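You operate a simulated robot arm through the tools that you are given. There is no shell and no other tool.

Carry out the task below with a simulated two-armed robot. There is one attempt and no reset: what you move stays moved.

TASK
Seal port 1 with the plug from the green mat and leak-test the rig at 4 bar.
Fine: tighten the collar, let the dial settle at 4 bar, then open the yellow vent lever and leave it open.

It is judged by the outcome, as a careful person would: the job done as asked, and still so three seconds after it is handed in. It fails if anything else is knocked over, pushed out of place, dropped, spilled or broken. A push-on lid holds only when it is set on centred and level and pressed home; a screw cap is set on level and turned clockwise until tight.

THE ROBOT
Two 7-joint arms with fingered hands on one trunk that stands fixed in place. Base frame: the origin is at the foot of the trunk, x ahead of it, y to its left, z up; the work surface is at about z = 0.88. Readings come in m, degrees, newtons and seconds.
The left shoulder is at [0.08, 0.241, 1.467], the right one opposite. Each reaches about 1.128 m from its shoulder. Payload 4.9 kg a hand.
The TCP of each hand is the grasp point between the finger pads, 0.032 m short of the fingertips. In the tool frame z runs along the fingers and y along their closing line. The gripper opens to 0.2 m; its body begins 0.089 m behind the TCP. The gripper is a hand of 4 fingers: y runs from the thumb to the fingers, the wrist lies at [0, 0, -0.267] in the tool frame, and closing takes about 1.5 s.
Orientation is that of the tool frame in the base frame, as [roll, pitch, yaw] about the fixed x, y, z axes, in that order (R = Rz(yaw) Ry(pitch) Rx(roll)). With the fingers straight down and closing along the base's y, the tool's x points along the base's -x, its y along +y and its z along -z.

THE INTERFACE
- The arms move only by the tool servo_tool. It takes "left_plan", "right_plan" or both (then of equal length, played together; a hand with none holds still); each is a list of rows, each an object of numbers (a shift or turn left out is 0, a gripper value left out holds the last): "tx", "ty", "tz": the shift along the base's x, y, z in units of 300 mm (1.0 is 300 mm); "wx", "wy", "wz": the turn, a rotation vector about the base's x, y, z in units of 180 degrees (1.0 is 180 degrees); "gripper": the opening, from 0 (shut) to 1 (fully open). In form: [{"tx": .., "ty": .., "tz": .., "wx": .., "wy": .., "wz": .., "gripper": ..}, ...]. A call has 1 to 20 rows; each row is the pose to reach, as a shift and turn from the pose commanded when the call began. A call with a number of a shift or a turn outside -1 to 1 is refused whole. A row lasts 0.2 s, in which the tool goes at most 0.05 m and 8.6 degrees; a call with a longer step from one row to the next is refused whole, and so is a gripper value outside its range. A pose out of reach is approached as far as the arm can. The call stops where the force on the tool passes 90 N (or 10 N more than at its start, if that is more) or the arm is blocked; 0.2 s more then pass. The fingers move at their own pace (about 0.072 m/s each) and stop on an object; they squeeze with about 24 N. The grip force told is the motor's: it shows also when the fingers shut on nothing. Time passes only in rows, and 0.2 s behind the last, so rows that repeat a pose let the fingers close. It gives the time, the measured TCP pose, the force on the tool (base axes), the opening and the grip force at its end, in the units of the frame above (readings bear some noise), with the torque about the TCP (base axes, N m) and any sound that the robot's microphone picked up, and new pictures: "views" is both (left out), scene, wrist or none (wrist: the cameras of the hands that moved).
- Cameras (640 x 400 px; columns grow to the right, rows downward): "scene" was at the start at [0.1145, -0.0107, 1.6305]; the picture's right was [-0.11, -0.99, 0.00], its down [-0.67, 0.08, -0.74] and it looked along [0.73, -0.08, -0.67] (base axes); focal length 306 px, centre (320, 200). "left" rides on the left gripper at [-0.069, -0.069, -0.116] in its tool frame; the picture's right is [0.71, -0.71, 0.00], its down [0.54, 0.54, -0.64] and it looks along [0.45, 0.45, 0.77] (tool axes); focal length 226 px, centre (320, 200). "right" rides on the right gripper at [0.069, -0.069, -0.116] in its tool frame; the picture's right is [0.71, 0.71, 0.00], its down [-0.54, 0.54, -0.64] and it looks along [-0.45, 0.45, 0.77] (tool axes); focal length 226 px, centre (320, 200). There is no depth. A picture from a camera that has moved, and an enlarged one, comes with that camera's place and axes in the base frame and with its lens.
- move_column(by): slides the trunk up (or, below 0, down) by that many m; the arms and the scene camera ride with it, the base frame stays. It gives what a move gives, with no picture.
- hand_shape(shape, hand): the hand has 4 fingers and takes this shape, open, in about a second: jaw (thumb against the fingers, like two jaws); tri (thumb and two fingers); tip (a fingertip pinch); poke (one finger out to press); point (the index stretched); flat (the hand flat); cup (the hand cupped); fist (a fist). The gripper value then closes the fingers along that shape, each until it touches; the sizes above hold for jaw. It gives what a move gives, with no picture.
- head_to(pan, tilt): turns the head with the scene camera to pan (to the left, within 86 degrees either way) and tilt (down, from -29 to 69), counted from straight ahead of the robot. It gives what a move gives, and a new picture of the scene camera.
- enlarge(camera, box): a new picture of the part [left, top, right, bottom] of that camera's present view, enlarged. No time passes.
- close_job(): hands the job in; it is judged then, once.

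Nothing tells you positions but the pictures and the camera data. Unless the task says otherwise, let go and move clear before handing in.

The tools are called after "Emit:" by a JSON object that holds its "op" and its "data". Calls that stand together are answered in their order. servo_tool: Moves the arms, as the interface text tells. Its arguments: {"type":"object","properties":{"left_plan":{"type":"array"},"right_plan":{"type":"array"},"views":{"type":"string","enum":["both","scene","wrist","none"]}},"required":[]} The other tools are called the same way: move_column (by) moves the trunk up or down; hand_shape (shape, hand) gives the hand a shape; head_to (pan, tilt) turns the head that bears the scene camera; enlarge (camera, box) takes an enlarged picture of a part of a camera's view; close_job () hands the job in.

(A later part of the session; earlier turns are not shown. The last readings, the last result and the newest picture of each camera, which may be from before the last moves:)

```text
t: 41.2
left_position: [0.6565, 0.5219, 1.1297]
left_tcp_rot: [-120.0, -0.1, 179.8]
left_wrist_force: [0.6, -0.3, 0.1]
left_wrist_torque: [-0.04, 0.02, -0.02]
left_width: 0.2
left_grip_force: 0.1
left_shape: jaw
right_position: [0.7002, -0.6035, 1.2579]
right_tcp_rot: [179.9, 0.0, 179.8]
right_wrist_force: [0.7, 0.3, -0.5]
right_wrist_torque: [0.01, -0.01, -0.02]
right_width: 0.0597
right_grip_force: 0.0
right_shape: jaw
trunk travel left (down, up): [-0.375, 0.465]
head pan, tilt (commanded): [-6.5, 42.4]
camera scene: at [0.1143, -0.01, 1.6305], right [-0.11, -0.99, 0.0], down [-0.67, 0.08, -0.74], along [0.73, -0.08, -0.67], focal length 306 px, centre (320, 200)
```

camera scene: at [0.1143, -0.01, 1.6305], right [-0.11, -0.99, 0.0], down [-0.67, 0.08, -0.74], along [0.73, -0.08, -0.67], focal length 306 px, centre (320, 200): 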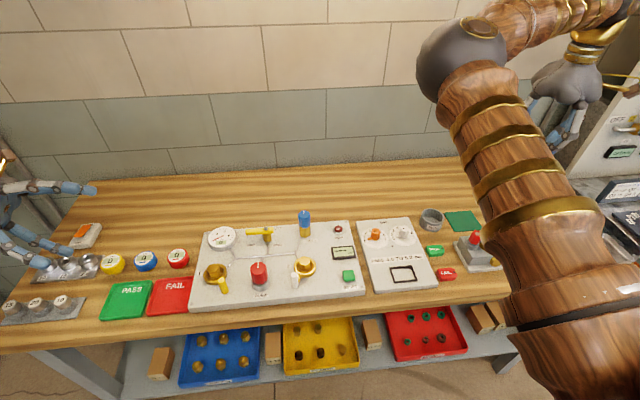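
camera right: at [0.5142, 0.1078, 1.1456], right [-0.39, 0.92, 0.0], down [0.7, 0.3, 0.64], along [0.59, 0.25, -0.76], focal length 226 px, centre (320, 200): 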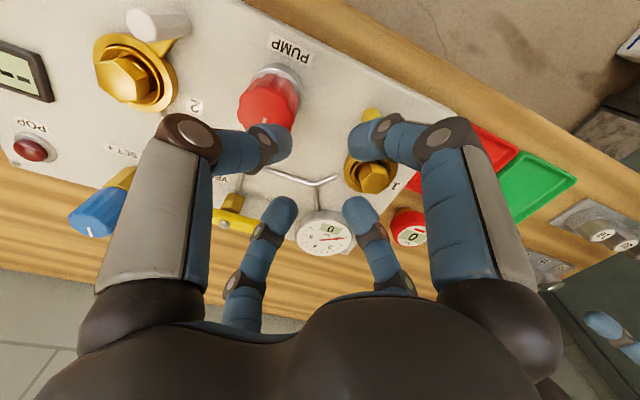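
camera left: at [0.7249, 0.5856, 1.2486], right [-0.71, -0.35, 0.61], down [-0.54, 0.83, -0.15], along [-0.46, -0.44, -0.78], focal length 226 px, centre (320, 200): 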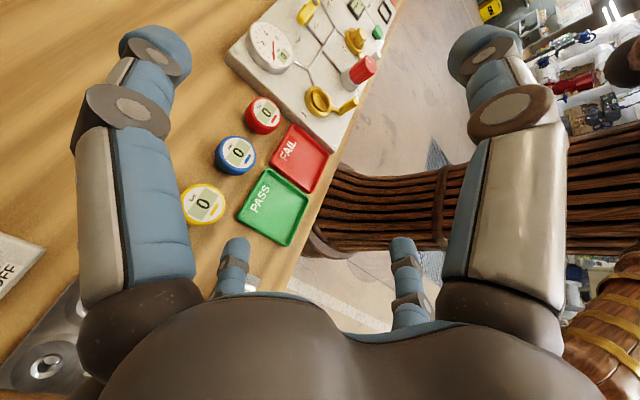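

Scene is clear now. I'll check the plug, dial and pump once more before bringing in the left hand.

Emit:
{"op": "enlarge", "data": {"camera": "scene", "box": [195, 225, 275, 305]}}

Emit:
{"op": "enlarge", "data": {"camera": "scene", "box": [203, 250, 238, 285]}}

Emit:
{"op": "enlarge", "data": {"camera": "left", "box": [290, 50, 390, 130]}}

Emit:
{"op": "enlarge", "data": {"camera": "scene", "box": [235, 215, 285, 265]}}

```text
5.00 times, centred on (235, 265) of scene
camera zoom: at [0.1143, -0.01, 1.6305], right [-0.11, -0.99, 0.0], down [-0.67, 0.08, -0.74], along [0.73, -0.08, -0.67], focal length 1532 px, centre (745, -125)
```

zoom: 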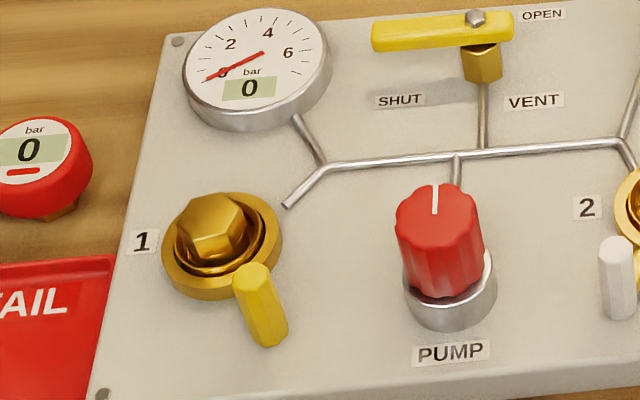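

```text
11.43 times, centred on (220, 268) of scene
camera zoom: at [0.1143, -0.01, 1.6305], right [-0.11, -0.99, 0.0], down [-0.67, 0.08, -0.74], along [0.73, -0.08, -0.67], focal length 3502 px, centre (1457, -571)
```

zoom: 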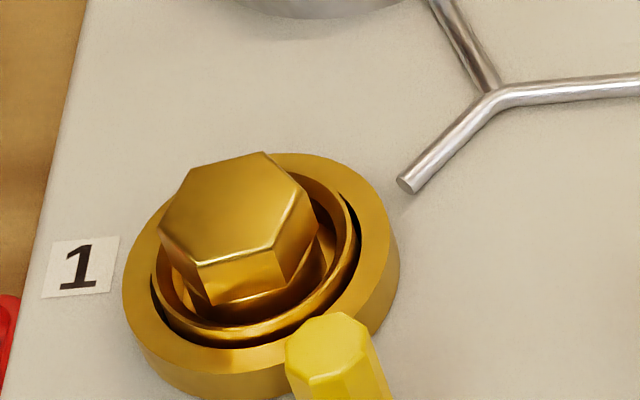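

```text
5.00 times, centred on (340, 90) of left
camera zoom: at [0.725, 0.5862, 1.2481], right [-0.71, -0.35, 0.61], down [-0.54, 0.83, -0.15], along [-0.46, -0.43, -0.78], focal length 1130 px, centre (220, 750)
```

zoom: 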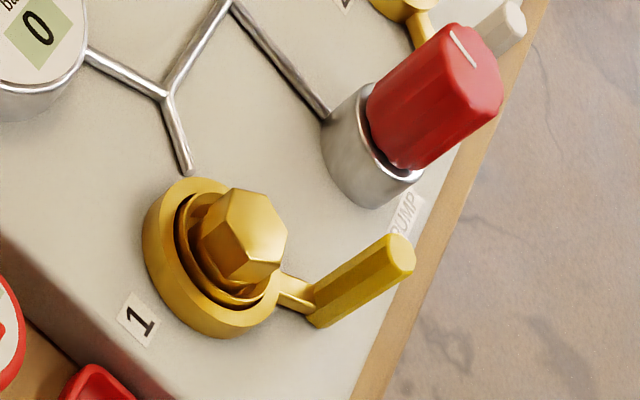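

```text
8.00 times, centred on (260, 240) of scene
camera zoom: at [0.1143, -0.01, 1.6305], right [-0.11, -0.99, 0.0], down [-0.67, 0.08, -0.74], along [0.73, -0.08, -0.67], focal length 2451 px, centre (800, -120)
```

zoom: 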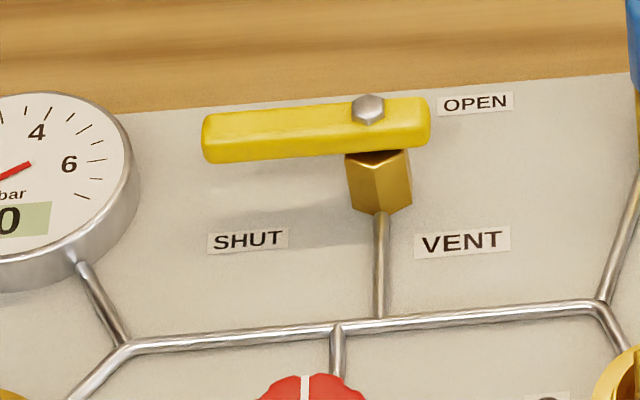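

Plug looks level and centred, collar post still at 5 o'clock. Bringing the left hand upright and toward the post.

Emit:
{"op": "servo_tool", "data": {"left_plan": [{"tx": -0.03, "ty": -0.06, "tz": 0.04, "wx": 0.0417, "gripper": 0.6}, {"tx": -0.06, "ty": -0.12, "tz": 0.08, "wx": 0.0833, "gripper": 0.4}, {"tx": -0.1, "ty": -0.18, "tz": 0.12, "wx": 0.125, "gripper": 0.3}, {"tx": -0.14, "ty": -0.25, "tz": 0.16, "wx": 0.1667}, {"tx": -0.18, "ty": -0.32, "tz": 0.2, "wx": 0.2083}, {"tx": -0.22, "ty": -0.39, "tz": 0.23, "wx": 0.25}, {"tx": -0.26, "ty": -0.46, "tz": 0.23, "wx": 0.2917}, {"tx": -0.27, "ty": -0.53, "tz": 0.23, "wx": 0.3333}, {"tx": -0.27, "ty": -0.53, "tz": 0.23, "wx": 0.3333}], "views": "none"}}

Emit:
{"op": "servo_tool", "data": {"left_plan": [{"ty": -0.1, "wz": 0.042, "gripper": 0.3}, {"ty": -0.2, "wz": 0.083}, {"ty": -0.3, "wz": 0.125}, {"ty": -0.4, "wz": 0.167}, {"ty": -0.5, "wz": 0.208, "tz": -0.05}, {"ty": -0.58, "wz": 0.25, "tz": -0.15}, {"ty": -0.58, "wz": 0.25, "tz": -0.25}, {"ty": -0.58, "wz": 0.25, "tz": -0.33}, {"ty": -0.58, "wz": 0.25, "tz": -0.33}], "views": "both"}}

```text
t: 43.2
left_position: [0.5748, 0.361, 1.2009]
left_tcp_rot: [179.9, -0.2, -179.9]
left_wrist_force: [-0.4, 0.2, -0.3]
left_wrist_torque: [-0.03, 0.0, 0.01]
left_width: 0.0602
left_grip_force: 0.1
left_shape: jaw
right_position: [0.7, -0.6042, 1.2578]
right_tcp_rot: [179.9, -0.1, 179.8]
right_wrist_force: [0.2, -0.5, 0.6]
right_wrist_torque: [-0.01, -0.01, -0.01]
right_width: 0.0598
right_grip_force: 0.1
right_shape: jaw
trunk travel left (down, up): [-0.375, 0.465]
head pan, tilt (commanded): [-6.5, 42.4]
```

```text
t: 45.2
left_position: [0.66, 0.2397, 1.0868]
left_tcp_rot: [-179.9, -3.9, -137.4]
left_wrist_force: [0.4, -1.3, 0.4]
left_wrist_torque: [-0.01, 0.0, 0.01]
left_width: 0.0603
left_grip_force: 0.1
left_shape: jaw
left hand out of reach, approached as far as the arm can: row 4, 5, 6, 7, 8, 9
right_position: [0.7006, -0.6048, 1.2572]
right_tcp_rot: [179.8, 0.0, 179.8]
right_wrist_force: [-0.3, 0.3, 0.0]
right_wrist_torque: [-0.01, 0.0, -0.01]
right_width: 0.0601
right_grip_force: 0.2
right_shape: jaw
trunk travel left (down, up): [-0.375, 0.465]
head pan, tilt (commanded): [-6.5, 42.4]
camera scene: at [0.1144, -0.0106, 1.6306], right [-0.11, -0.99, 0.0], down [-0.67, 0.08, -0.74], along [0.73, -0.08, -0.67], focal length 306 px, centre (320, 200)
camera left: at [0.7632, 0.2423, 1.1977], right [-0.04, -1.0, 0.05], down [-0.73, 0.06, 0.68], along [-0.68, -0.01, -0.73], focal length 226 px, centre (320, 200)
```

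scene: 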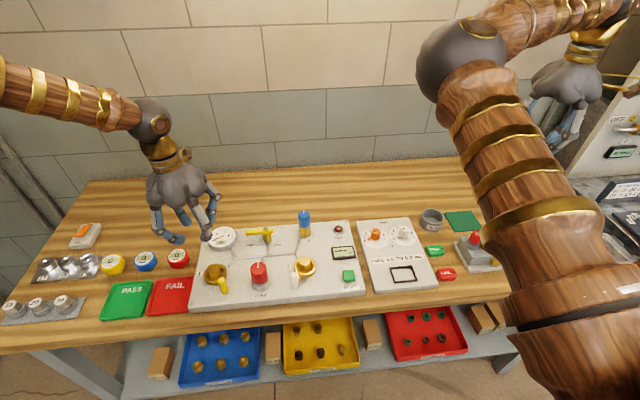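
left: 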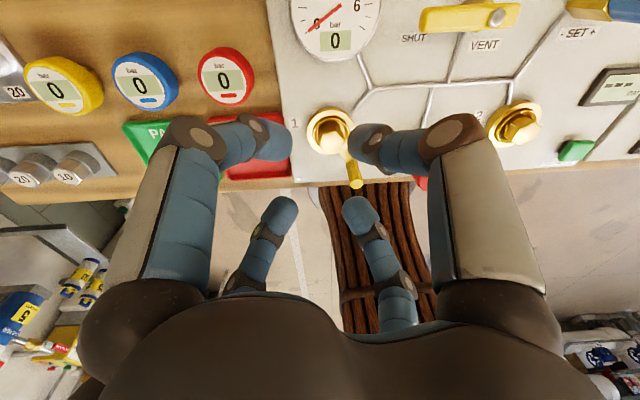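

The left arm can't fold close enough at this trunk height (it reported out of reach). Raising the trunk will give both arms better geometry over the near edge of the panel.

Emit:
{"op": "move_column", "data": {"by": 0.18}}

```text
t: 47.2
left_position: [0.6597, 0.2402, 1.2673]
left_tcp_rot: [179.9, -4.0, -137.3]
left_wrist_force: [-0.2, -1.0, 0.4]
left_wrist_torque: [-0.02, 0.02, 0.02]
left_width: 0.0601
left_grip_force: 0.0
left_shape: jaw
right_position: [0.6995, -0.6043, 1.4369]
right_tcp_rot: [179.9, -0.2, 179.8]
right_wrist_force: [0.8, 0.4, 0.3]
right_wrist_torque: [0.03, -0.01, -0.04]
right_width: 0.0598
right_grip_force: 0.0
right_shape: jaw
trunk travel left (down, up): [-0.555, 0.285]
head pan, tilt (commanded): [-6.5, 42.4]
```

Emit:
{"op": "servo_tool", "data": {"left_plan": [{"tz": 0.0}], "views": "both"}}

```text
t: 47.6
left_position: [0.6603, 0.239, 1.266]
left_tcp_rot: [179.9, -4.0, -137.4]
left_wrist_force: [0.2, 0.2, -0.3]
left_wrist_torque: [0.0, -0.01, -0.03]
left_width: 0.0598
left_grip_force: 0.0
left_shape: jaw
right_position: [0.6996, -0.6034, 1.4365]
right_tcp_rot: [179.7, -0.1, 179.8]
right_wrist_force: [0.6, -0.2, 0.6]
right_wrist_torque: [-0.01, 0.02, -0.03]
right_width: 0.06
right_grip_force: 0.1
right_shape: jaw
trunk travel left (down, up): [-0.555, 0.285]
head pan, tilt (commanded): [-6.5, 42.4]
camera scene: at [0.1144, -0.0109, 1.8105], right [-0.11, -0.99, 0.0], down [-0.67, 0.08, -0.74], along [0.73, -0.08, -0.67], focal length 306 px, centre (320, 200)
camera left: at [0.763, 0.2418, 1.3776], right [-0.04, -1.0, 0.05], down [-0.73, 0.06, 0.68], along [-0.68, -0.01, -0.73], focal length 226 px, centre (320, 200)
```

scene: 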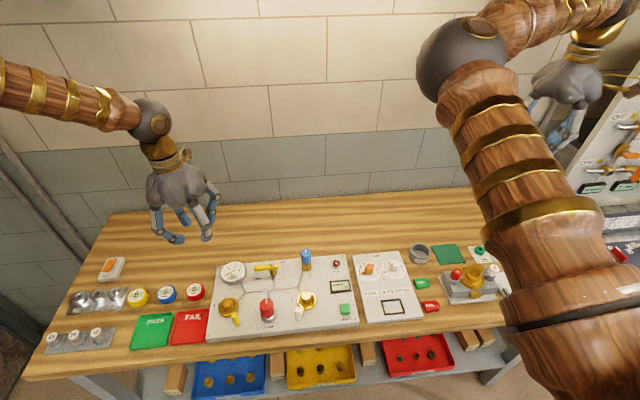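
left: 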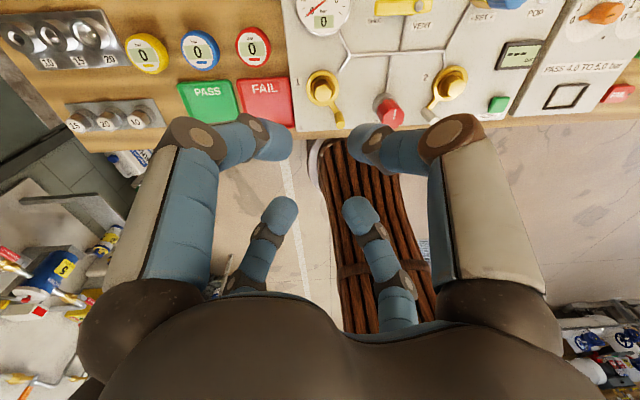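

Now I straighten the left hand and move it above the collar post.

Emit:
{"op": "servo_tool", "data": {"left_plan": [{"tx": -0.04, "ty": -0.02, "tz": -0.07, "wx": 0.002, "wy": -0.002, "wz": 0.002}, {"tx": -0.08, "ty": -0.04, "tz": -0.14, "wx": 0.004, "wy": -0.004, "wz": 0.003}, {"tx": -0.12, "ty": -0.06, "tz": -0.21, "wx": 0.006, "wy": -0.006, "wz": 0.005}, {"tx": -0.16, "ty": -0.08, "tz": -0.28, "wx": 0.008, "wy": -0.008, "wz": 0.006}, {"tx": -0.2, "ty": -0.1, "tz": -0.35, "wx": 0.01, "wy": -0.01, "wz": 0.008}, {"tx": -0.24, "ty": -0.12, "tz": -0.42, "wx": 0.012, "wy": -0.012, "wz": 0.01}, {"tx": -0.27, "ty": -0.14, "tz": -0.49, "wx": 0.014, "wy": -0.015, "wz": 0.012}, {"tx": -0.297, "ty": -0.163, "tz": -0.557, "wx": 0.015, "wy": -0.0164, "wz": 0.0133}, {"tx": -0.297, "ty": -0.163, "tz": -0.557, "wx": 0.015, "wy": -0.0164, "wz": 0.0133}], "views": "both"}}

```text
t: 49.6
left_position: [0.6207, 0.2299, 1.1582]
left_tcp_rot: [-179.8, -4.3, -136.8]
left_wrist_force: [-0.4, -0.2, 0.2]
left_wrist_torque: [-0.03, -0.01, 0.0]
left_width: 0.0601
left_grip_force: 0.1
left_shape: jaw
left hand out of reach, approached as far as the arm can: row 1, 2, 3, 4, 5, 6, 7, 8, 9
right_position: [0.7003, -0.6039, 1.4386]
right_tcp_rot: [179.8, 0.0, 179.8]
right_wrist_force: [-0.7, -0.9, 0.5]
right_wrist_torque: [0.0, 0.0, -0.02]
right_width: 0.06
right_grip_force: 0.0
right_shape: jaw
trunk travel left (down, up): [-0.555, 0.285]
head pan, tilt (commanded): [-6.5, 42.4]
camera scene: at [0.114, -0.0103, 1.8106], right [-0.11, -0.99, 0.0], down [-0.67, 0.08, -0.74], along [0.73, -0.08, -0.67], focal length 306 px, centre (320, 200)
camera left: at [0.7245, 0.2326, 1.2681], right [-0.03, -1.0, 0.06], down [-0.73, 0.06, 0.68], along [-0.68, -0.02, -0.73], focal length 226 px, centre (320, 200)
```

scene: 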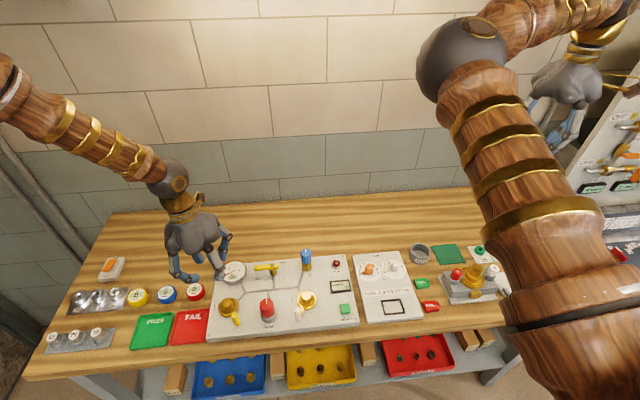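
left: 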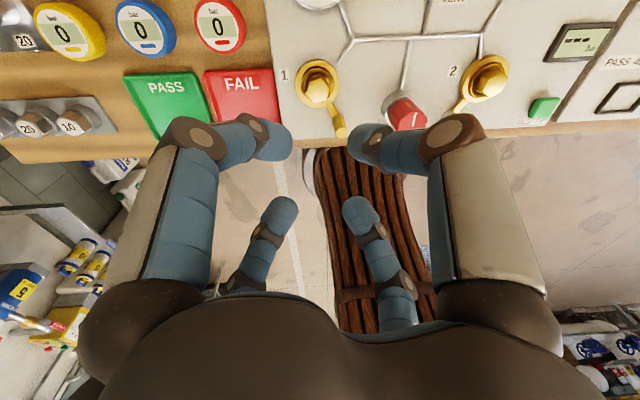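

The +45° wrist yaw seems to be the limit. I'll rotate the left hand back toward its neutral yaw in place and check that it becomes reachable.

Emit:
{"op": "servo_tool", "data": {"left_plan": [{"wx": 0.003, "wy": -0.003, "wz": -0.04}, {"wx": 0.006, "wy": -0.006, "wz": -0.08}, {"wx": 0.009, "wy": -0.009, "wz": -0.12}, {"wx": 0.012, "wy": -0.012, "wz": -0.16}, {"wx": 0.014, "wy": -0.015, "wz": -0.2}, {"wx": 0.016, "wy": -0.017, "wz": -0.24}, {"wx": 0.016, "wy": -0.017, "wz": -0.24}], "views": "none"}}

```text
t: 51.2
left_position: [0.6197, 0.227, 1.1606]
left_tcp_rot: [178.7, -0.4, -180.0]
left_wrist_force: [-0.4, -0.3, -0.3]
left_wrist_torque: [0.0, 0.0, 0.02]
left_width: 0.06
left_grip_force: 0.0
left_shape: jaw
right_position: [0.701, -0.606, 1.4375]
right_tcp_rot: [179.7, -0.1, 179.7]
right_wrist_force: [-0.9, 0.0, -0.7]
right_wrist_torque: [0.0, 0.02, 0.01]
right_width: 0.06
right_grip_force: 0.1
right_shape: jaw
trunk travel left (down, up): [-0.555, 0.285]
head pan, tilt (commanded): [-6.5, 42.4]
```

Reachable again at neutral yaw. Now to above the post with a −45° yaw so two fingers will push the post in a V.

Emit:
{"op": "servo_tool", "data": {"left_plan": [{"tx": -0.02, "ty": -0.02, "tz": -0.05, "wx": -0.002, "wz": -0.036}, {"tx": -0.05, "ty": -0.04, "tz": -0.1, "wx": -0.004, "wz": -0.072}, {"tx": -0.08, "ty": -0.06, "tz": -0.15, "wx": -0.006, "wz": -0.108}, {"tx": -0.11, "ty": -0.08, "tz": -0.2, "wx": -0.007, "wy": -0.001, "wz": -0.144}, {"tx": -0.14, "ty": -0.1, "tz": -0.25, "wx": -0.007, "wy": -0.002, "wz": -0.18}, {"tx": -0.163, "ty": -0.13, "tz": -0.3, "wx": -0.007, "wy": -0.002, "wz": -0.216}, {"tx": -0.163, "ty": -0.13, "tz": -0.333, "wx": -0.007, "wy": -0.002, "wz": -0.25}, {"tx": -0.163, "ty": -0.13, "tz": -0.333, "wx": -0.007, "wy": -0.002, "wz": -0.25}], "views": "both"}}

```text
t: 53.0
left_position: [0.5709, 0.1874, 1.0608]
left_tcp_rot: [179.7, 0.4, 134.9]
left_wrist_force: [0.3, -0.9, -0.5]
left_wrist_torque: [0.02, 0.01, 0.0]
left_width: 0.0603
left_grip_force: 0.0
left_shape: jaw
right_position: [0.7004, -0.6046, 1.4371]
right_tcp_rot: [179.8, -0.1, 179.8]
right_wrist_force: [-0.3, 0.6, 0.1]
right_wrist_torque: [0.01, -0.02, 0.0]
right_width: 0.0602
right_grip_force: 0.0
right_shape: jaw
trunk travel left (down, up): [-0.555, 0.285]
head pan, tilt (commanded): [-6.5, 42.4]
camera scene: at [0.1144, -0.0105, 1.8105], right [-0.11, -0.99, 0.0], down [-0.67, 0.08, -0.74], along [0.73, -0.08, -0.67], focal length 306 px, centre (320, 200)
camera left: at [0.5687, 0.0895, 1.1778], right [-1.0, 0.0, -0.01], down [0.0, 0.77, 0.64], along [0.01, 0.64, -0.77], focal length 226 px, centre (320, 200)
```

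scene: 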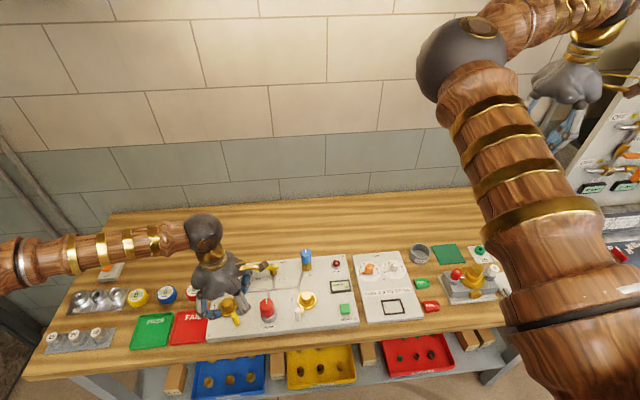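
left: 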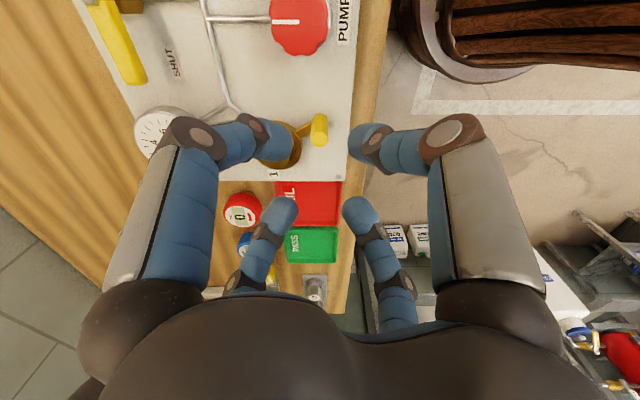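

Emit:
{"op": "enlarge", "data": {"camera": "left", "box": [260, 80, 380, 200]}}

Emit:
{"op": "enlarge", "data": {"camera": "scene", "box": [200, 260, 280, 340]}}

```text
3.33 times, centred on (320, 140) of left
camera zoom: at [0.5687, 0.0895, 1.1778], right [-1.0, 0.0, -0.01], down [0.0, 0.77, 0.64], along [0.01, 0.64, -0.77], focal length 754 px, centre (320, 400)
```

zoom: 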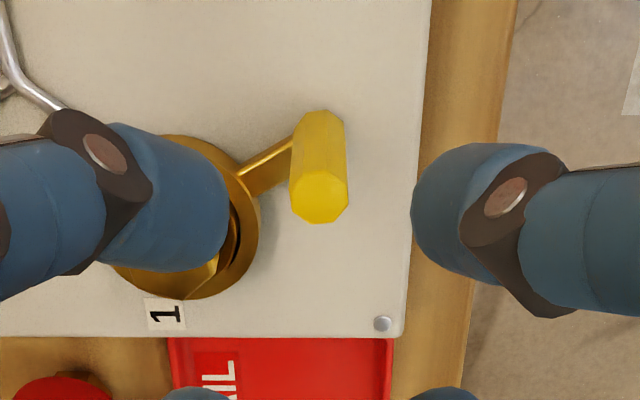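

```text
5.00 times, centred on (240, 300) of scene
camera zoom: at [0.1144, -0.0105, 1.8105], right [-0.11, -0.99, 0.0], down [-0.67, 0.08, -0.74], along [0.73, -0.08, -0.67], focal length 1532 px, centre (720, -300)
```

zoom: 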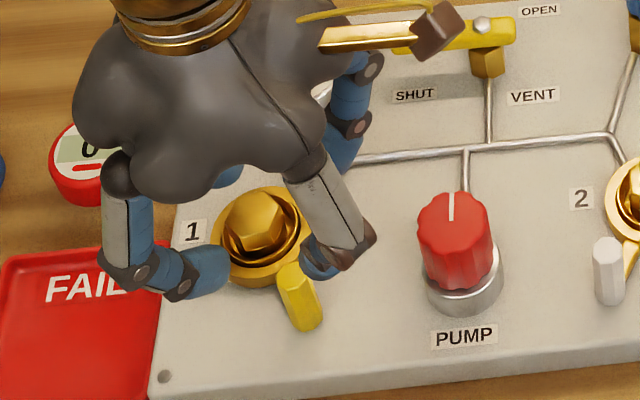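

The post is centred under the left hand. I'll narrow the fingers to ~36 mm and descend so the tips stay above the plug's top (z≈0.943) while caging the post.

Emit:
{"op": "servo_tool", "data": {"left_plan": [{"gripper": 0.18}, {"gripper": 0.18}, {"gripper": 0.18, "tz": -0.08}, {"gripper": 0.18, "tz": -0.16}, {"gripper": 0.18, "tz": -0.23}, {"gripper": 0.18, "tz": -0.285}, {"gripper": 0.18, "tz": -0.285}], "views": "wrist"}}

Emit:
{"op": "enlarge", "data": {"camera": "left", "box": [260, 100, 380, 220]}}

Emit:
{"op": "enlarge", "data": {"camera": "scene", "box": [200, 270, 270, 340]}}

```text
t: 54.6
left_position: [0.5661, 0.1876, 0.9746]
left_tcp_rot: [179.7, 0.2, 135.0]
left_wrist_force: [0.3, -0.3, 0.0]
left_wrist_torque: [-0.02, 0.01, -0.01]
left_width: 0.0366
left_grip_force: 0.1
left_shape: jaw
right_position: [0.6998, -0.6046, 1.4365]
right_tcp_rot: [179.9, -0.1, 179.8]
right_wrist_force: [0.2, 0.4, 0.4]
right_wrist_torque: [-0.03, 0.0, 0.0]
right_width: 0.0601
right_grip_force: 0.1
right_shape: jaw
trunk travel left (down, up): [-0.555, 0.285]
head pan, tilt (commanded): [-6.5, 42.4]
camera left: at [0.566, 0.0902, 1.0909], right [-1.0, 0.0, -0.01], down [-0.01, 0.77, 0.64], along [0.01, 0.64, -0.77], focal length 226 px, centre (320, 200)
```

left: 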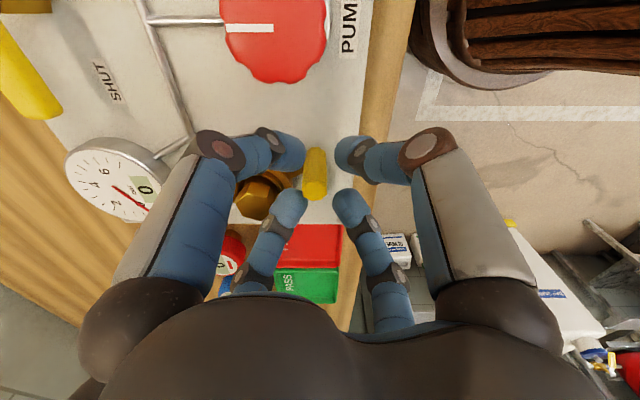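

```text
3.33 times, centred on (320, 160) of left
camera zoom: at [0.566, 0.0902, 1.0909], right [-1.0, 0.0, -0.01], down [-0.01, 0.77, 0.64], along [0.01, 0.64, -0.77], focal length 754 px, centre (320, 333)
```

zoom: 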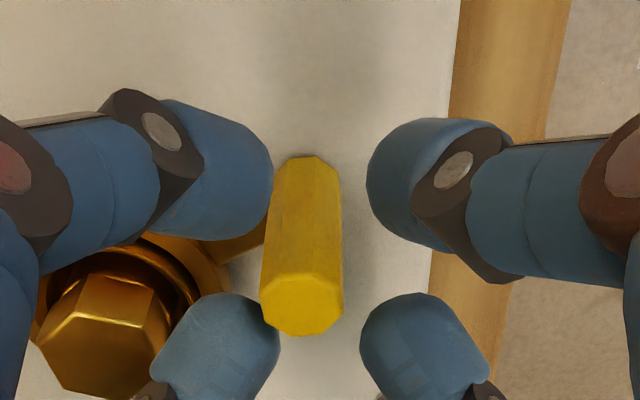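

```text
5.71 times, centred on (235, 305) of scene
camera zoom: at [0.1146, -0.0109, 1.8105], right [-0.11, -0.99, 0.0], down [-0.67, 0.08, -0.74], along [0.73, -0.08, -0.67], focal length 1751 px, centre (806, -400)
```

zoom: 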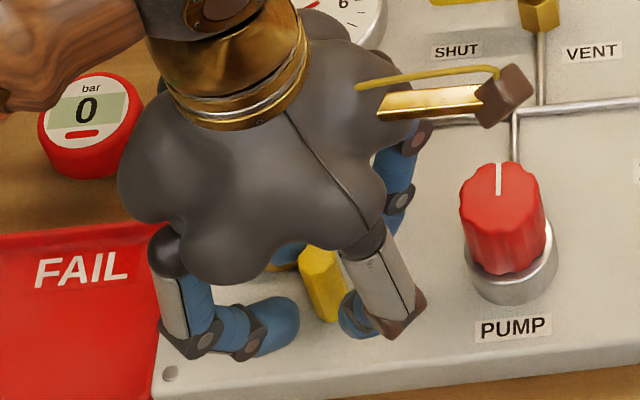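

The post is inside the finger cage but ~4 mm off in x. I'll centre on it, narrow the cage, and begin the clockwise arc in small batches while watching force.

Emit:
{"op": "servo_tool", "data": {"left_plan": [{"tx": 0.006, "gripper": 0.18}, {"tx": 0.012, "gripper": 0.15}, {"tx": 0.012, "gripper": 0.12}, {"tx": 0.012, "gripper": 0.11}, {"tx": 0.012, "gripper": 0.11}], "views": "none"}}

Emit:
{"op": "enlarge", "data": {"camera": "left", "box": [260, 100, 380, 220]}}

```text
t: 55.8
left_position: [0.5715, 0.1887, 0.9749]
left_tcp_rot: [179.7, 0.3, 134.9]
left_wrist_force: [0.3, -0.3, -1.5]
left_wrist_torque: [0.0, -0.01, 0.0]
left_width: 0.0224
left_grip_force: 0.0
left_shape: jaw
right_position: [0.6994, -0.6056, 1.4373]
right_tcp_rot: [179.8, -0.2, 179.8]
right_wrist_force: [0.6, -0.4, 0.3]
right_wrist_torque: [0.01, -0.01, 0.0]
right_width: 0.06
right_grip_force: 0.1
right_shape: jaw
trunk travel left (down, up): [-0.555, 0.285]
head pan, tilt (commanded): [-6.5, 42.4]
```

```text
3.33 times, centred on (320, 160) of left
camera zoom: at [0.5708, 0.0904, 1.0913], right [-1.0, 0.0, -0.01], down [-0.01, 0.77, 0.64], along [0.01, 0.64, -0.77], focal length 754 px, centre (320, 333)
```

zoom: 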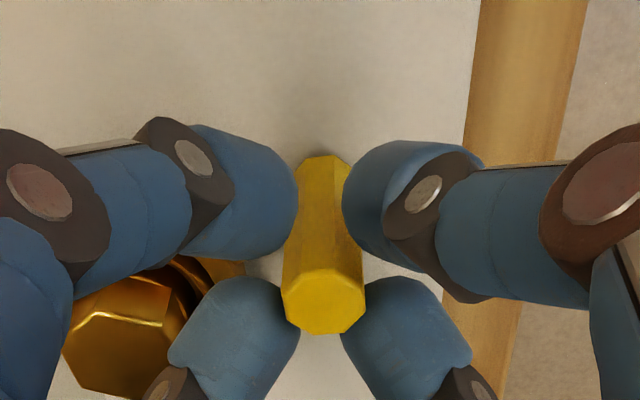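

Well centred. Starting the clockwise turn: first ~24°.

Emit:
{"op": "servo_tool", "data": {"left_plan": [{"tx": -0.01, "ty": 0.0196}, {"tx": -0.0179, "ty": 0.0401}, {"tx": -0.0235, "ty": 0.0613}, {"tx": -0.027, "ty": 0.0831}, {"tx": -0.027, "ty": 0.0831}], "views": "none"}}

Emit:
{"op": "enlarge", "data": {"camera": "left", "box": [260, 100, 380, 220]}}

Emit:
{"op": "enlarge", "data": {"camera": "scene", "box": [200, 270, 270, 340]}}

```text
t: 57.0
left_position: [0.5668, 0.2123, 0.9765]
left_tcp_rot: [179.7, 0.3, 135.0]
left_wrist_force: [-3.3, -1.0, -0.6]
left_wrist_torque: [-0.03, 0.08, -0.04]
left_width: 0.0222
left_grip_force: 0.1
left_shape: jaw
right_position: [0.6998, -0.6061, 1.4376]
right_tcp_rot: [179.8, 0.0, 179.8]
right_wrist_force: [-0.2, -0.7, -0.1]
right_wrist_torque: [0.0, -0.05, 0.03]
right_width: 0.0599
right_grip_force: 0.1
right_shape: jaw
trunk travel left (down, up): [-0.555, 0.285]
head pan, tilt (commanded): [-6.5, 42.4]
```

```text
3.33 times, centred on (320, 160) of left
camera zoom: at [0.5642, 0.1156, 1.0921], right [-1.0, 0.0, -0.01], down [-0.01, 0.77, 0.64], along [0.01, 0.64, -0.77], focal length 754 px, centre (320, 333)
```

zoom: 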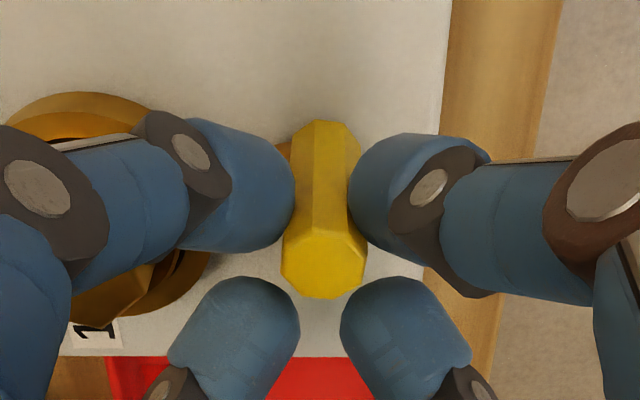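

```text
5.71 times, centred on (235, 305) of scene
camera zoom: at [0.1141, -0.0112, 1.8106], right [-0.11, -0.99, 0.0], down [-0.67, 0.08, -0.74], along [0.73, -0.08, -0.67], focal length 1751 px, centre (806, -400)
```

zoom: 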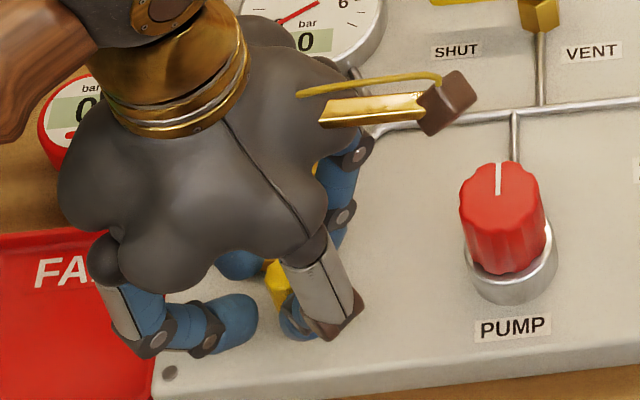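

The collar turns freely (only ~3 N). Continuing the arc.

Emit:
{"op": "servo_tool", "data": {"left_plan": [{"tx": -0.001, "ty": 0.0219}, {"tx": 0.0, "ty": 0.0438}, {"tx": 0.0035, "ty": 0.0656}, {"tx": 0.0091, "ty": 0.0868}, {"tx": 0.0091, "ty": 0.0868}], "views": "none"}}

Emit:
{"op": "enlarge", "data": {"camera": "left", "box": [260, 80, 380, 200]}}

```text
t: 58.2
left_position: [0.5664, 0.2392, 0.9751]
left_tcp_rot: [179.7, 0.4, 135.0]
left_wrist_force: [-10.9, -0.1, 4.3]
left_wrist_torque: [-0.07, 0.29, -0.18]
left_width: 0.0227
left_grip_force: 0.1
left_shape: jaw
right_position: [0.6992, -0.6038, 1.4391]
right_tcp_rot: [179.8, -0.1, 179.8]
right_wrist_force: [0.3, -0.5, -0.5]
right_wrist_torque: [0.01, -0.02, 0.01]
right_width: 0.0597
right_grip_force: 0.0
right_shape: jaw
trunk travel left (down, up): [-0.555, 0.285]
head pan, tilt (commanded): [-6.5, 42.4]
```

```text
3.33 times, centred on (320, 140) of left
camera zoom: at [0.5649, 0.1424, 1.0924], right [-1.0, 0.0, -0.01], down [-0.01, 0.77, 0.64], along [0.01, 0.64, -0.77], focal length 754 px, centre (320, 400)
```

zoom: 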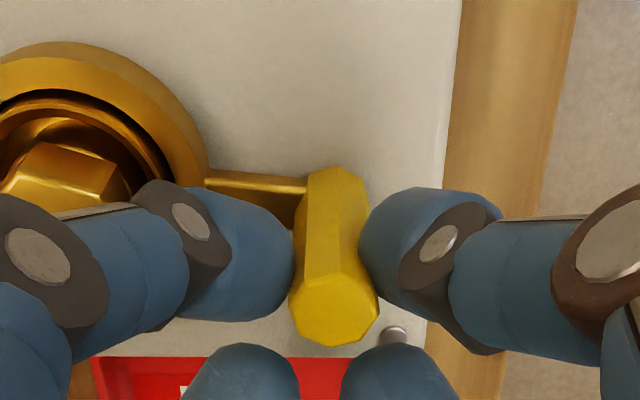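

The post follows with a ~13 mm lag (now at about 174°). Continuing along the corrected path.

Emit:
{"op": "servo_tool", "data": {"left_plan": [{"tx": 0.004, "ty": 0.019}, {"tx": 0.0135, "ty": 0.039}, {"tx": 0.025, "ty": 0.058}, {"tx": 0.039, "ty": 0.075}, {"tx": 0.039, "ty": 0.075}], "views": "none"}}

Emit:
{"op": "enlarge", "data": {"camera": "left", "box": [260, 80, 380, 200]}}

Emit:
{"op": "enlarge", "data": {"camera": "scene", "box": [200, 270, 270, 340]}}

```text
t: 59.4
left_position: [0.5797, 0.261, 0.9756]
left_tcp_rot: [179.6, 0.5, 135.0]
left_wrist_force: [-9.1, -1.6, -0.1]
left_wrist_torque: [-0.04, 0.19, -0.08]
left_width: 0.0227
left_grip_force: 0.1
left_shape: jaw
right_position: [0.6993, -0.6064, 1.4375]
right_tcp_rot: [179.8, 0.0, 179.7]
right_wrist_force: [-0.4, -0.5, 0.3]
right_wrist_torque: [0.03, 0.01, -0.01]
right_width: 0.06
right_grip_force: 0.0
right_shape: jaw
trunk travel left (down, up): [-0.555, 0.285]
head pan, tilt (commanded): [-6.5, 42.4]
```

```text
3.33 times, centred on (320, 140) of left
camera zoom: at [0.5772, 0.1627, 1.0925], right [-1.0, 0.0, -0.01], down [-0.01, 0.77, 0.64], along [0.01, 0.64, -0.77], focal length 754 px, centre (320, 400)
```

zoom: 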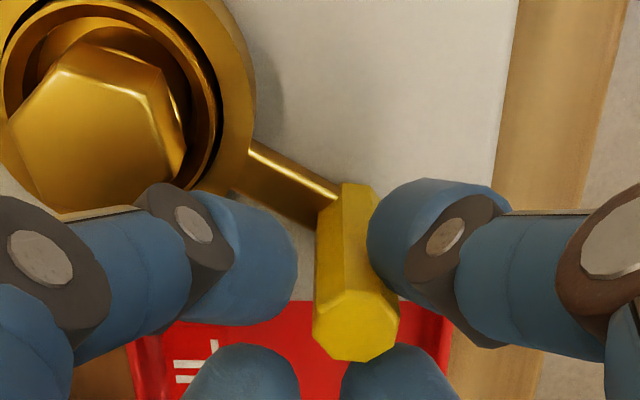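

```text
5.71 times, centred on (235, 305) of scene
camera zoom: at [0.1139, -0.0123, 1.8105], right [-0.11, -0.99, 0.0], down [-0.67, 0.08, -0.74], along [0.73, -0.08, -0.67], focal length 1751 px, centre (806, -400)
```

zoom: 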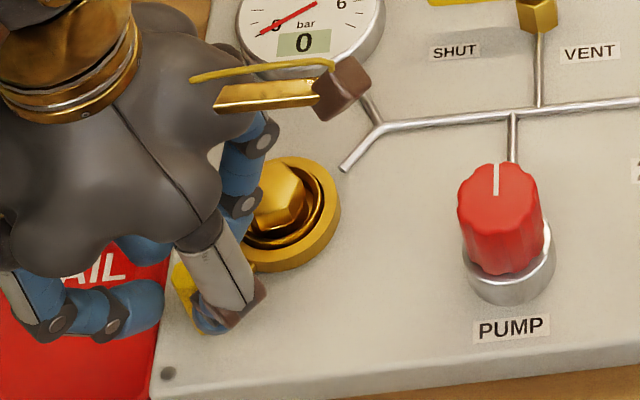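

The post is now at about 150°, mirroring port 2's handle, but resistance is still low. I'll keep turning in small steps to find where it tightens.

Emit:
{"op": "servo_tool", "data": {"left_plan": [{"tx": 0.005, "ty": 0.009}, {"tx": 0.01, "ty": 0.018}, {"tx": 0.01, "ty": 0.018}], "views": "none"}}

Emit:
{"op": "enlarge", "data": {"camera": "left", "box": [260, 80, 380, 200]}}

```text
t: 60.2
left_position: [0.5801, 0.2655, 0.9748]
left_tcp_rot: [179.6, 0.3, 134.9]
left_wrist_force: [-8.3, -13.3, 8.2]
left_wrist_torque: [-0.53, 0.37, 0.03]
left_width: 0.0235
left_grip_force: 0.1
left_shape: jaw
right_position: [0.6968, -0.6073, 1.4378]
right_tcp_rot: [179.7, 0.1, 179.9]
right_wrist_force: [-0.2, 0.6, 0.1]
right_wrist_torque: [-0.02, 0.02, -0.01]
right_width: 0.0598
right_grip_force: 0.0
right_shape: jaw
trunk travel left (down, up): [-0.555, 0.285]
head pan, tilt (commanded): [-6.5, 42.4]
```

```text
3.33 times, centred on (320, 140) of left
camera zoom: at [0.5791, 0.1682, 1.0918], right [-1.0, 0.0, -0.01], down [-0.01, 0.77, 0.64], along [0.01, 0.64, -0.77], focal length 754 px, centre (320, 400)
```

zoom: 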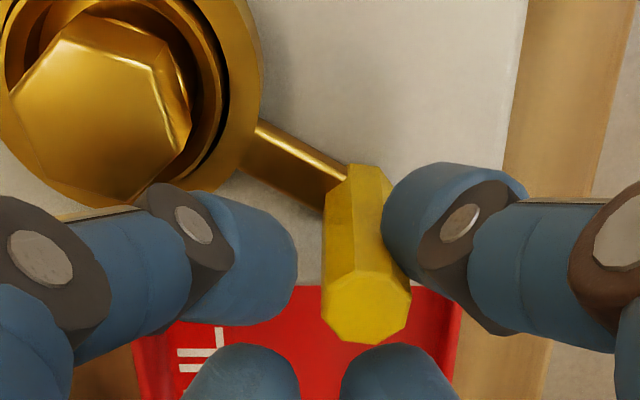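

At ~150° it now resists (≈16 N) and the post isn't moving further, matching port 2's locked position. I'll push somewhat harder to make sure it's tight.

Emit:
{"op": "servo_tool", "data": {"left_plan": [{"tx": 0.006, "ty": 0.01}, {"tx": 0.012, "ty": 0.02}, {"tx": 0.018, "ty": 0.03}, {"tx": 0.018, "ty": 0.03}, {"tx": 0.018, "ty": 0.03}], "views": "none"}}

Emit:
{"op": "enlarge", "data": {"camera": "left", "box": [260, 80, 380, 200]}}

Emit:
{"op": "enlarge", "data": {"camera": "scene", "box": [200, 270, 270, 340]}}

```text
t: 61.4
left_position: [0.5852, 0.2748, 0.9765]
left_tcp_rot: [179.7, 0.3, 135.0]
left_wrist_force: [-11.9, -16.8, 5.7]
left_wrist_torque: [-0.64, 0.5, 0.1]
left_width: 0.0238
left_grip_force: 0.1
left_shape: jaw
right_position: [0.6973, -0.6067, 1.4378]
right_tcp_rot: [179.6, -0.1, 179.7]
right_wrist_force: [-0.1, -0.1, -0.3]
right_wrist_torque: [0.0, 0.0, -0.01]
right_width: 0.06
right_grip_force: 0.0
right_shape: jaw
trunk travel left (down, up): [-0.555, 0.285]
head pan, tilt (commanded): [-6.5, 42.4]
```

```text
3.33 times, centred on (320, 140) of left
camera zoom: at [0.5839, 0.1773, 1.0931], right [-1.0, 0.0, -0.01], down [-0.01, 0.76, 0.64], along [0.01, 0.64, -0.76], focal length 754 px, centre (320, 400)
```

zoom: 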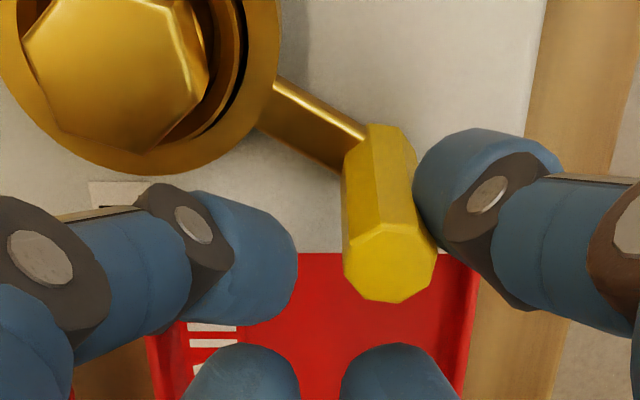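

```text
5.71 times, centred on (235, 305) of scene
camera zoom: at [0.1118, -0.0141, 1.8106], right [-0.11, -0.99, 0.0], down [-0.67, 0.08, -0.74], along [0.74, -0.08, -0.67], focal length 1751 px, centre (806, -400)
```

zoom: 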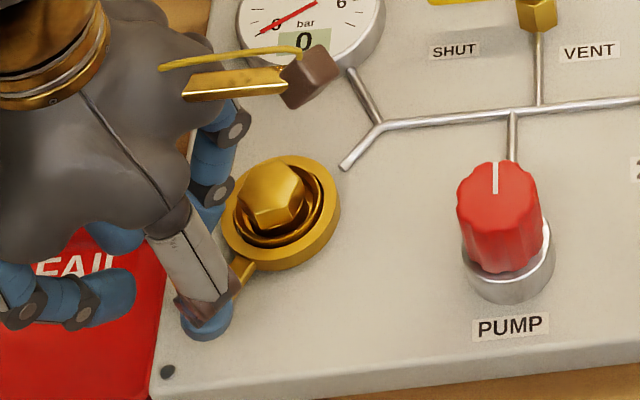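

The post holds at ~150° while the compliant finger just bends, so the stop is reached. I'll re-centre on the post, grip it firmly, and give one firm tightening pull.

Emit:
{"op": "servo_tool", "data": {"left_plan": [{"tx": -0.015, "ty": -0.025, "gripper": 0.12}, {"tx": -0.03, "ty": -0.05, "gripper": 0.12}, {"tx": -0.0457, "ty": -0.078, "gripper": 0.12}, {"tx": -0.0457, "ty": -0.078, "gripper": 0.12}, {"tx": -0.0457, "ty": -0.078, "gripper": 0.0}, {"tx": -0.0457, "ty": -0.078, "gripper": 0.0}, {"tx": -0.0457, "ty": -0.078, "gripper": 0.0}, {"tx": -0.0457, "ty": -0.078, "gripper": 0.0}], "views": "none"}}

Emit:
{"op": "enlarge", "data": {"camera": "left", "box": [260, 80, 380, 200]}}

```text
t: 63.2
left_position: [0.5726, 0.2542, 0.9753]
left_tcp_rot: [179.7, 0.4, 135.0]
left_wrist_force: [1.1, -0.6, -4.2]
left_wrist_torque: [0.0, -0.02, 0.03]
left_width: 0.015
left_grip_force: 23.9
left_shape: jaw
right_position: [0.6998, -0.605, 1.4367]
right_tcp_rot: [179.8, -0.1, 179.8]
right_wrist_force: [0.1, -0.1, -0.4]
right_wrist_torque: [0.03, -0.01, 0.01]
right_width: 0.0599
right_grip_force: 0.1
right_shape: jaw
trunk travel left (down, up): [-0.555, 0.285]
head pan, tilt (commanded): [-6.5, 42.4]
```

```text
3.33 times, centred on (320, 140) of left
camera zoom: at [0.5721, 0.156, 1.0914], right [-1.0, 0.0, -0.01], down [-0.01, 0.77, 0.64], along [0.01, 0.64, -0.77], focal length 754 px, centre (320, 400)
```

zoom: 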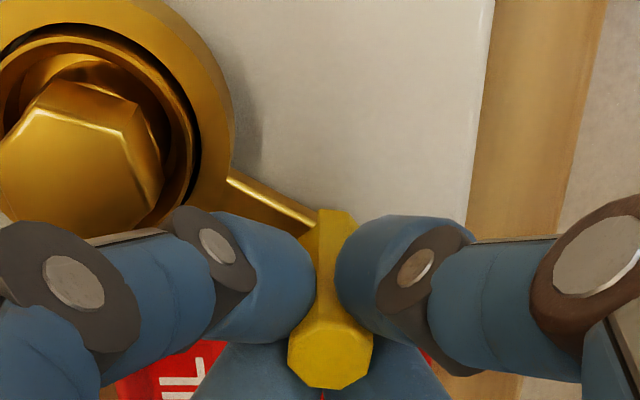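

Post gripped firmly (15 mm). One firm tangential pull, watching the force.

Emit:
{"op": "servo_tool", "data": {"left_plan": [{"tx": 0.004, "ty": 0.007}, {"tx": 0.008, "ty": 0.014}, {"tx": 0.012, "ty": 0.021}, {"tx": 0.012, "ty": 0.021}], "views": "none"}}

Emit:
{"op": "enlarge", "data": {"camera": "left", "box": [260, 80, 380, 200]}}

```text
t: 64.2
left_position: [0.5753, 0.2567, 0.9764]
left_tcp_rot: [179.7, 0.3, 135.0]
left_wrist_force: [-16.4, -19.2, -21.7]
left_wrist_torque: [-0.44, 0.38, 0.05]
left_width: 0.0157
left_grip_force: 23.9
left_shape: jaw
right_position: [0.6984, -0.6075, 1.4363]
right_tcp_rot: [179.8, -0.1, 179.8]
right_wrist_force: [-0.3, -0.5, 0.1]
right_wrist_torque: [-0.02, -0.02, 0.0]
right_width: 0.0599
right_grip_force: 0.0
right_shape: jaw
trunk travel left (down, up): [-0.555, 0.285]
head pan, tilt (commanded): [-6.5, 42.4]
```

```text
3.33 times, centred on (320, 140) of left
camera zoom: at [0.5751, 0.1593, 1.0925], right [-1.0, 0.0, -0.01], down [0.0, 0.77, 0.64], along [0.01, 0.64, -0.77], focal length 754 px, centre (320, 400)
```

zoom: 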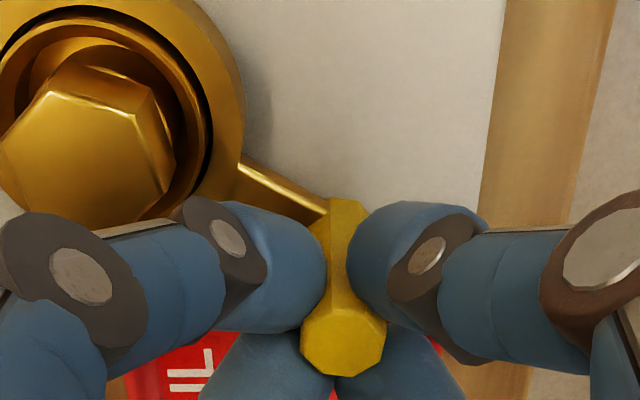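

The collar is hard against its stop (≈25 N tangential, no motion). I'll relax, let go of the post, and rise clear.

Emit:
{"op": "servo_tool", "data": {"left_plan": [{"tx": -0.01, "ty": -0.018, "tz": -0.004}, {"tx": -0.01, "ty": -0.018, "tz": -0.004, "gripper": 0.1}, {"tx": -0.01, "ty": -0.018, "tz": -0.004, "gripper": 0.16}, {"tx": -0.01, "ty": -0.018, "tz": -0.004, "gripper": 0.18}, {"tx": -0.01, "ty": -0.018, "tz": 0.1, "gripper": 0.18}, {"tx": -0.01, "ty": -0.018, "tz": 0.22, "gripper": 0.2}, {"tx": -0.01, "ty": 0.05, "tz": 0.35, "gripper": 0.3}, {"tx": -0.01, "ty": 0.15, "tz": 0.45, "gripper": 0.3}, {"tx": -0.01, "ty": 0.25, "tz": 0.5, "gripper": 0.3}, {"tx": -0.01, "ty": 0.25, "tz": 0.5, "gripper": 0.3}], "views": "both"}}

Emit:
{"op": "enlarge", "data": {"camera": "scene", "box": [200, 250, 300, 340]}}

Emit:
{"op": "enlarge", "data": {"camera": "scene", "box": [210, 285, 250, 325]}}

```text
t: 66.4
left_position: [0.5749, 0.3382, 1.1273]
left_tcp_rot: [179.6, 0.3, 135.0]
left_wrist_force: [-0.3, -0.1, -0.3]
left_wrist_torque: [-0.02, 0.0, -0.01]
left_width: 0.0596
left_grip_force: 0.1
left_shape: jaw
right_position: [0.7, -0.6041, 1.4376]
right_tcp_rot: [179.8, 0.0, 179.8]
right_wrist_force: [-0.5, -0.9, 0.3]
right_wrist_torque: [-0.03, -0.01, 0.02]
right_width: 0.0598
right_grip_force: 0.2
right_shape: jaw
trunk travel left (down, up): [-0.555, 0.285]
head pan, tilt (commanded): [-6.5, 42.4]
camera scene: at [0.1148, -0.011, 1.8105], right [-0.11, -0.99, 0.0], down [-0.67, 0.08, -0.74], along [0.73, -0.08, -0.67], focal length 306 px, centre (320, 200)
camera left: at [0.5728, 0.2399, 1.2438], right [-1.0, 0.0, -0.01], down [-0.01, 0.77, 0.64], along [0.01, 0.64, -0.77], focal length 226 px, centre (320, 200)
```

scene: 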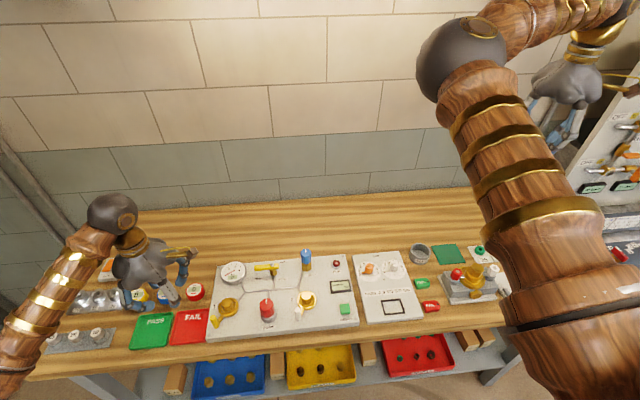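
left: 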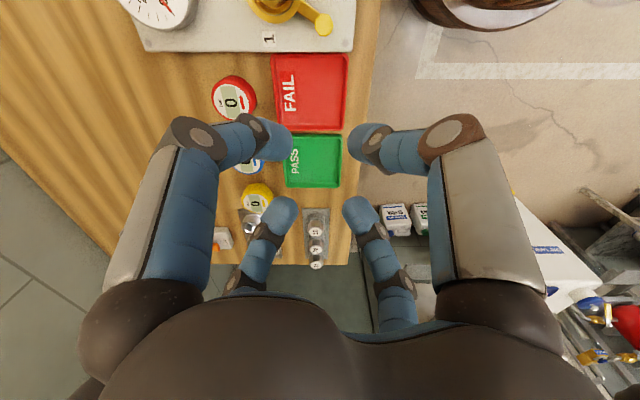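

```text
4.44 times, centred on (250, 295) of scene
camera zoom: at [0.1148, -0.011, 1.8105], right [-0.11, -0.99, 0.0], down [-0.67, 0.08, -0.74], along [0.73, -0.08, -0.67], focal length 1362 px, centre (631, -222)
```

zoom: 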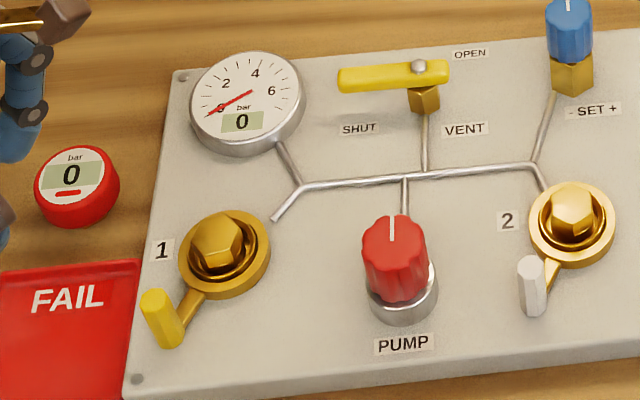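

```text
10.00 times, centred on (230, 305) of scene
camera zoom: at [0.1148, -0.011, 1.8105], right [-0.11, -0.99, 0.0], down [-0.67, 0.08, -0.74], along [0.73, -0.08, -0.67], focal length 3064 px, centre (1220, -850)
```

zoom: 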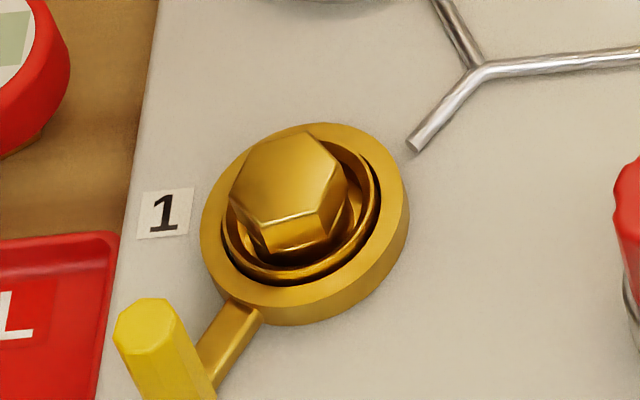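

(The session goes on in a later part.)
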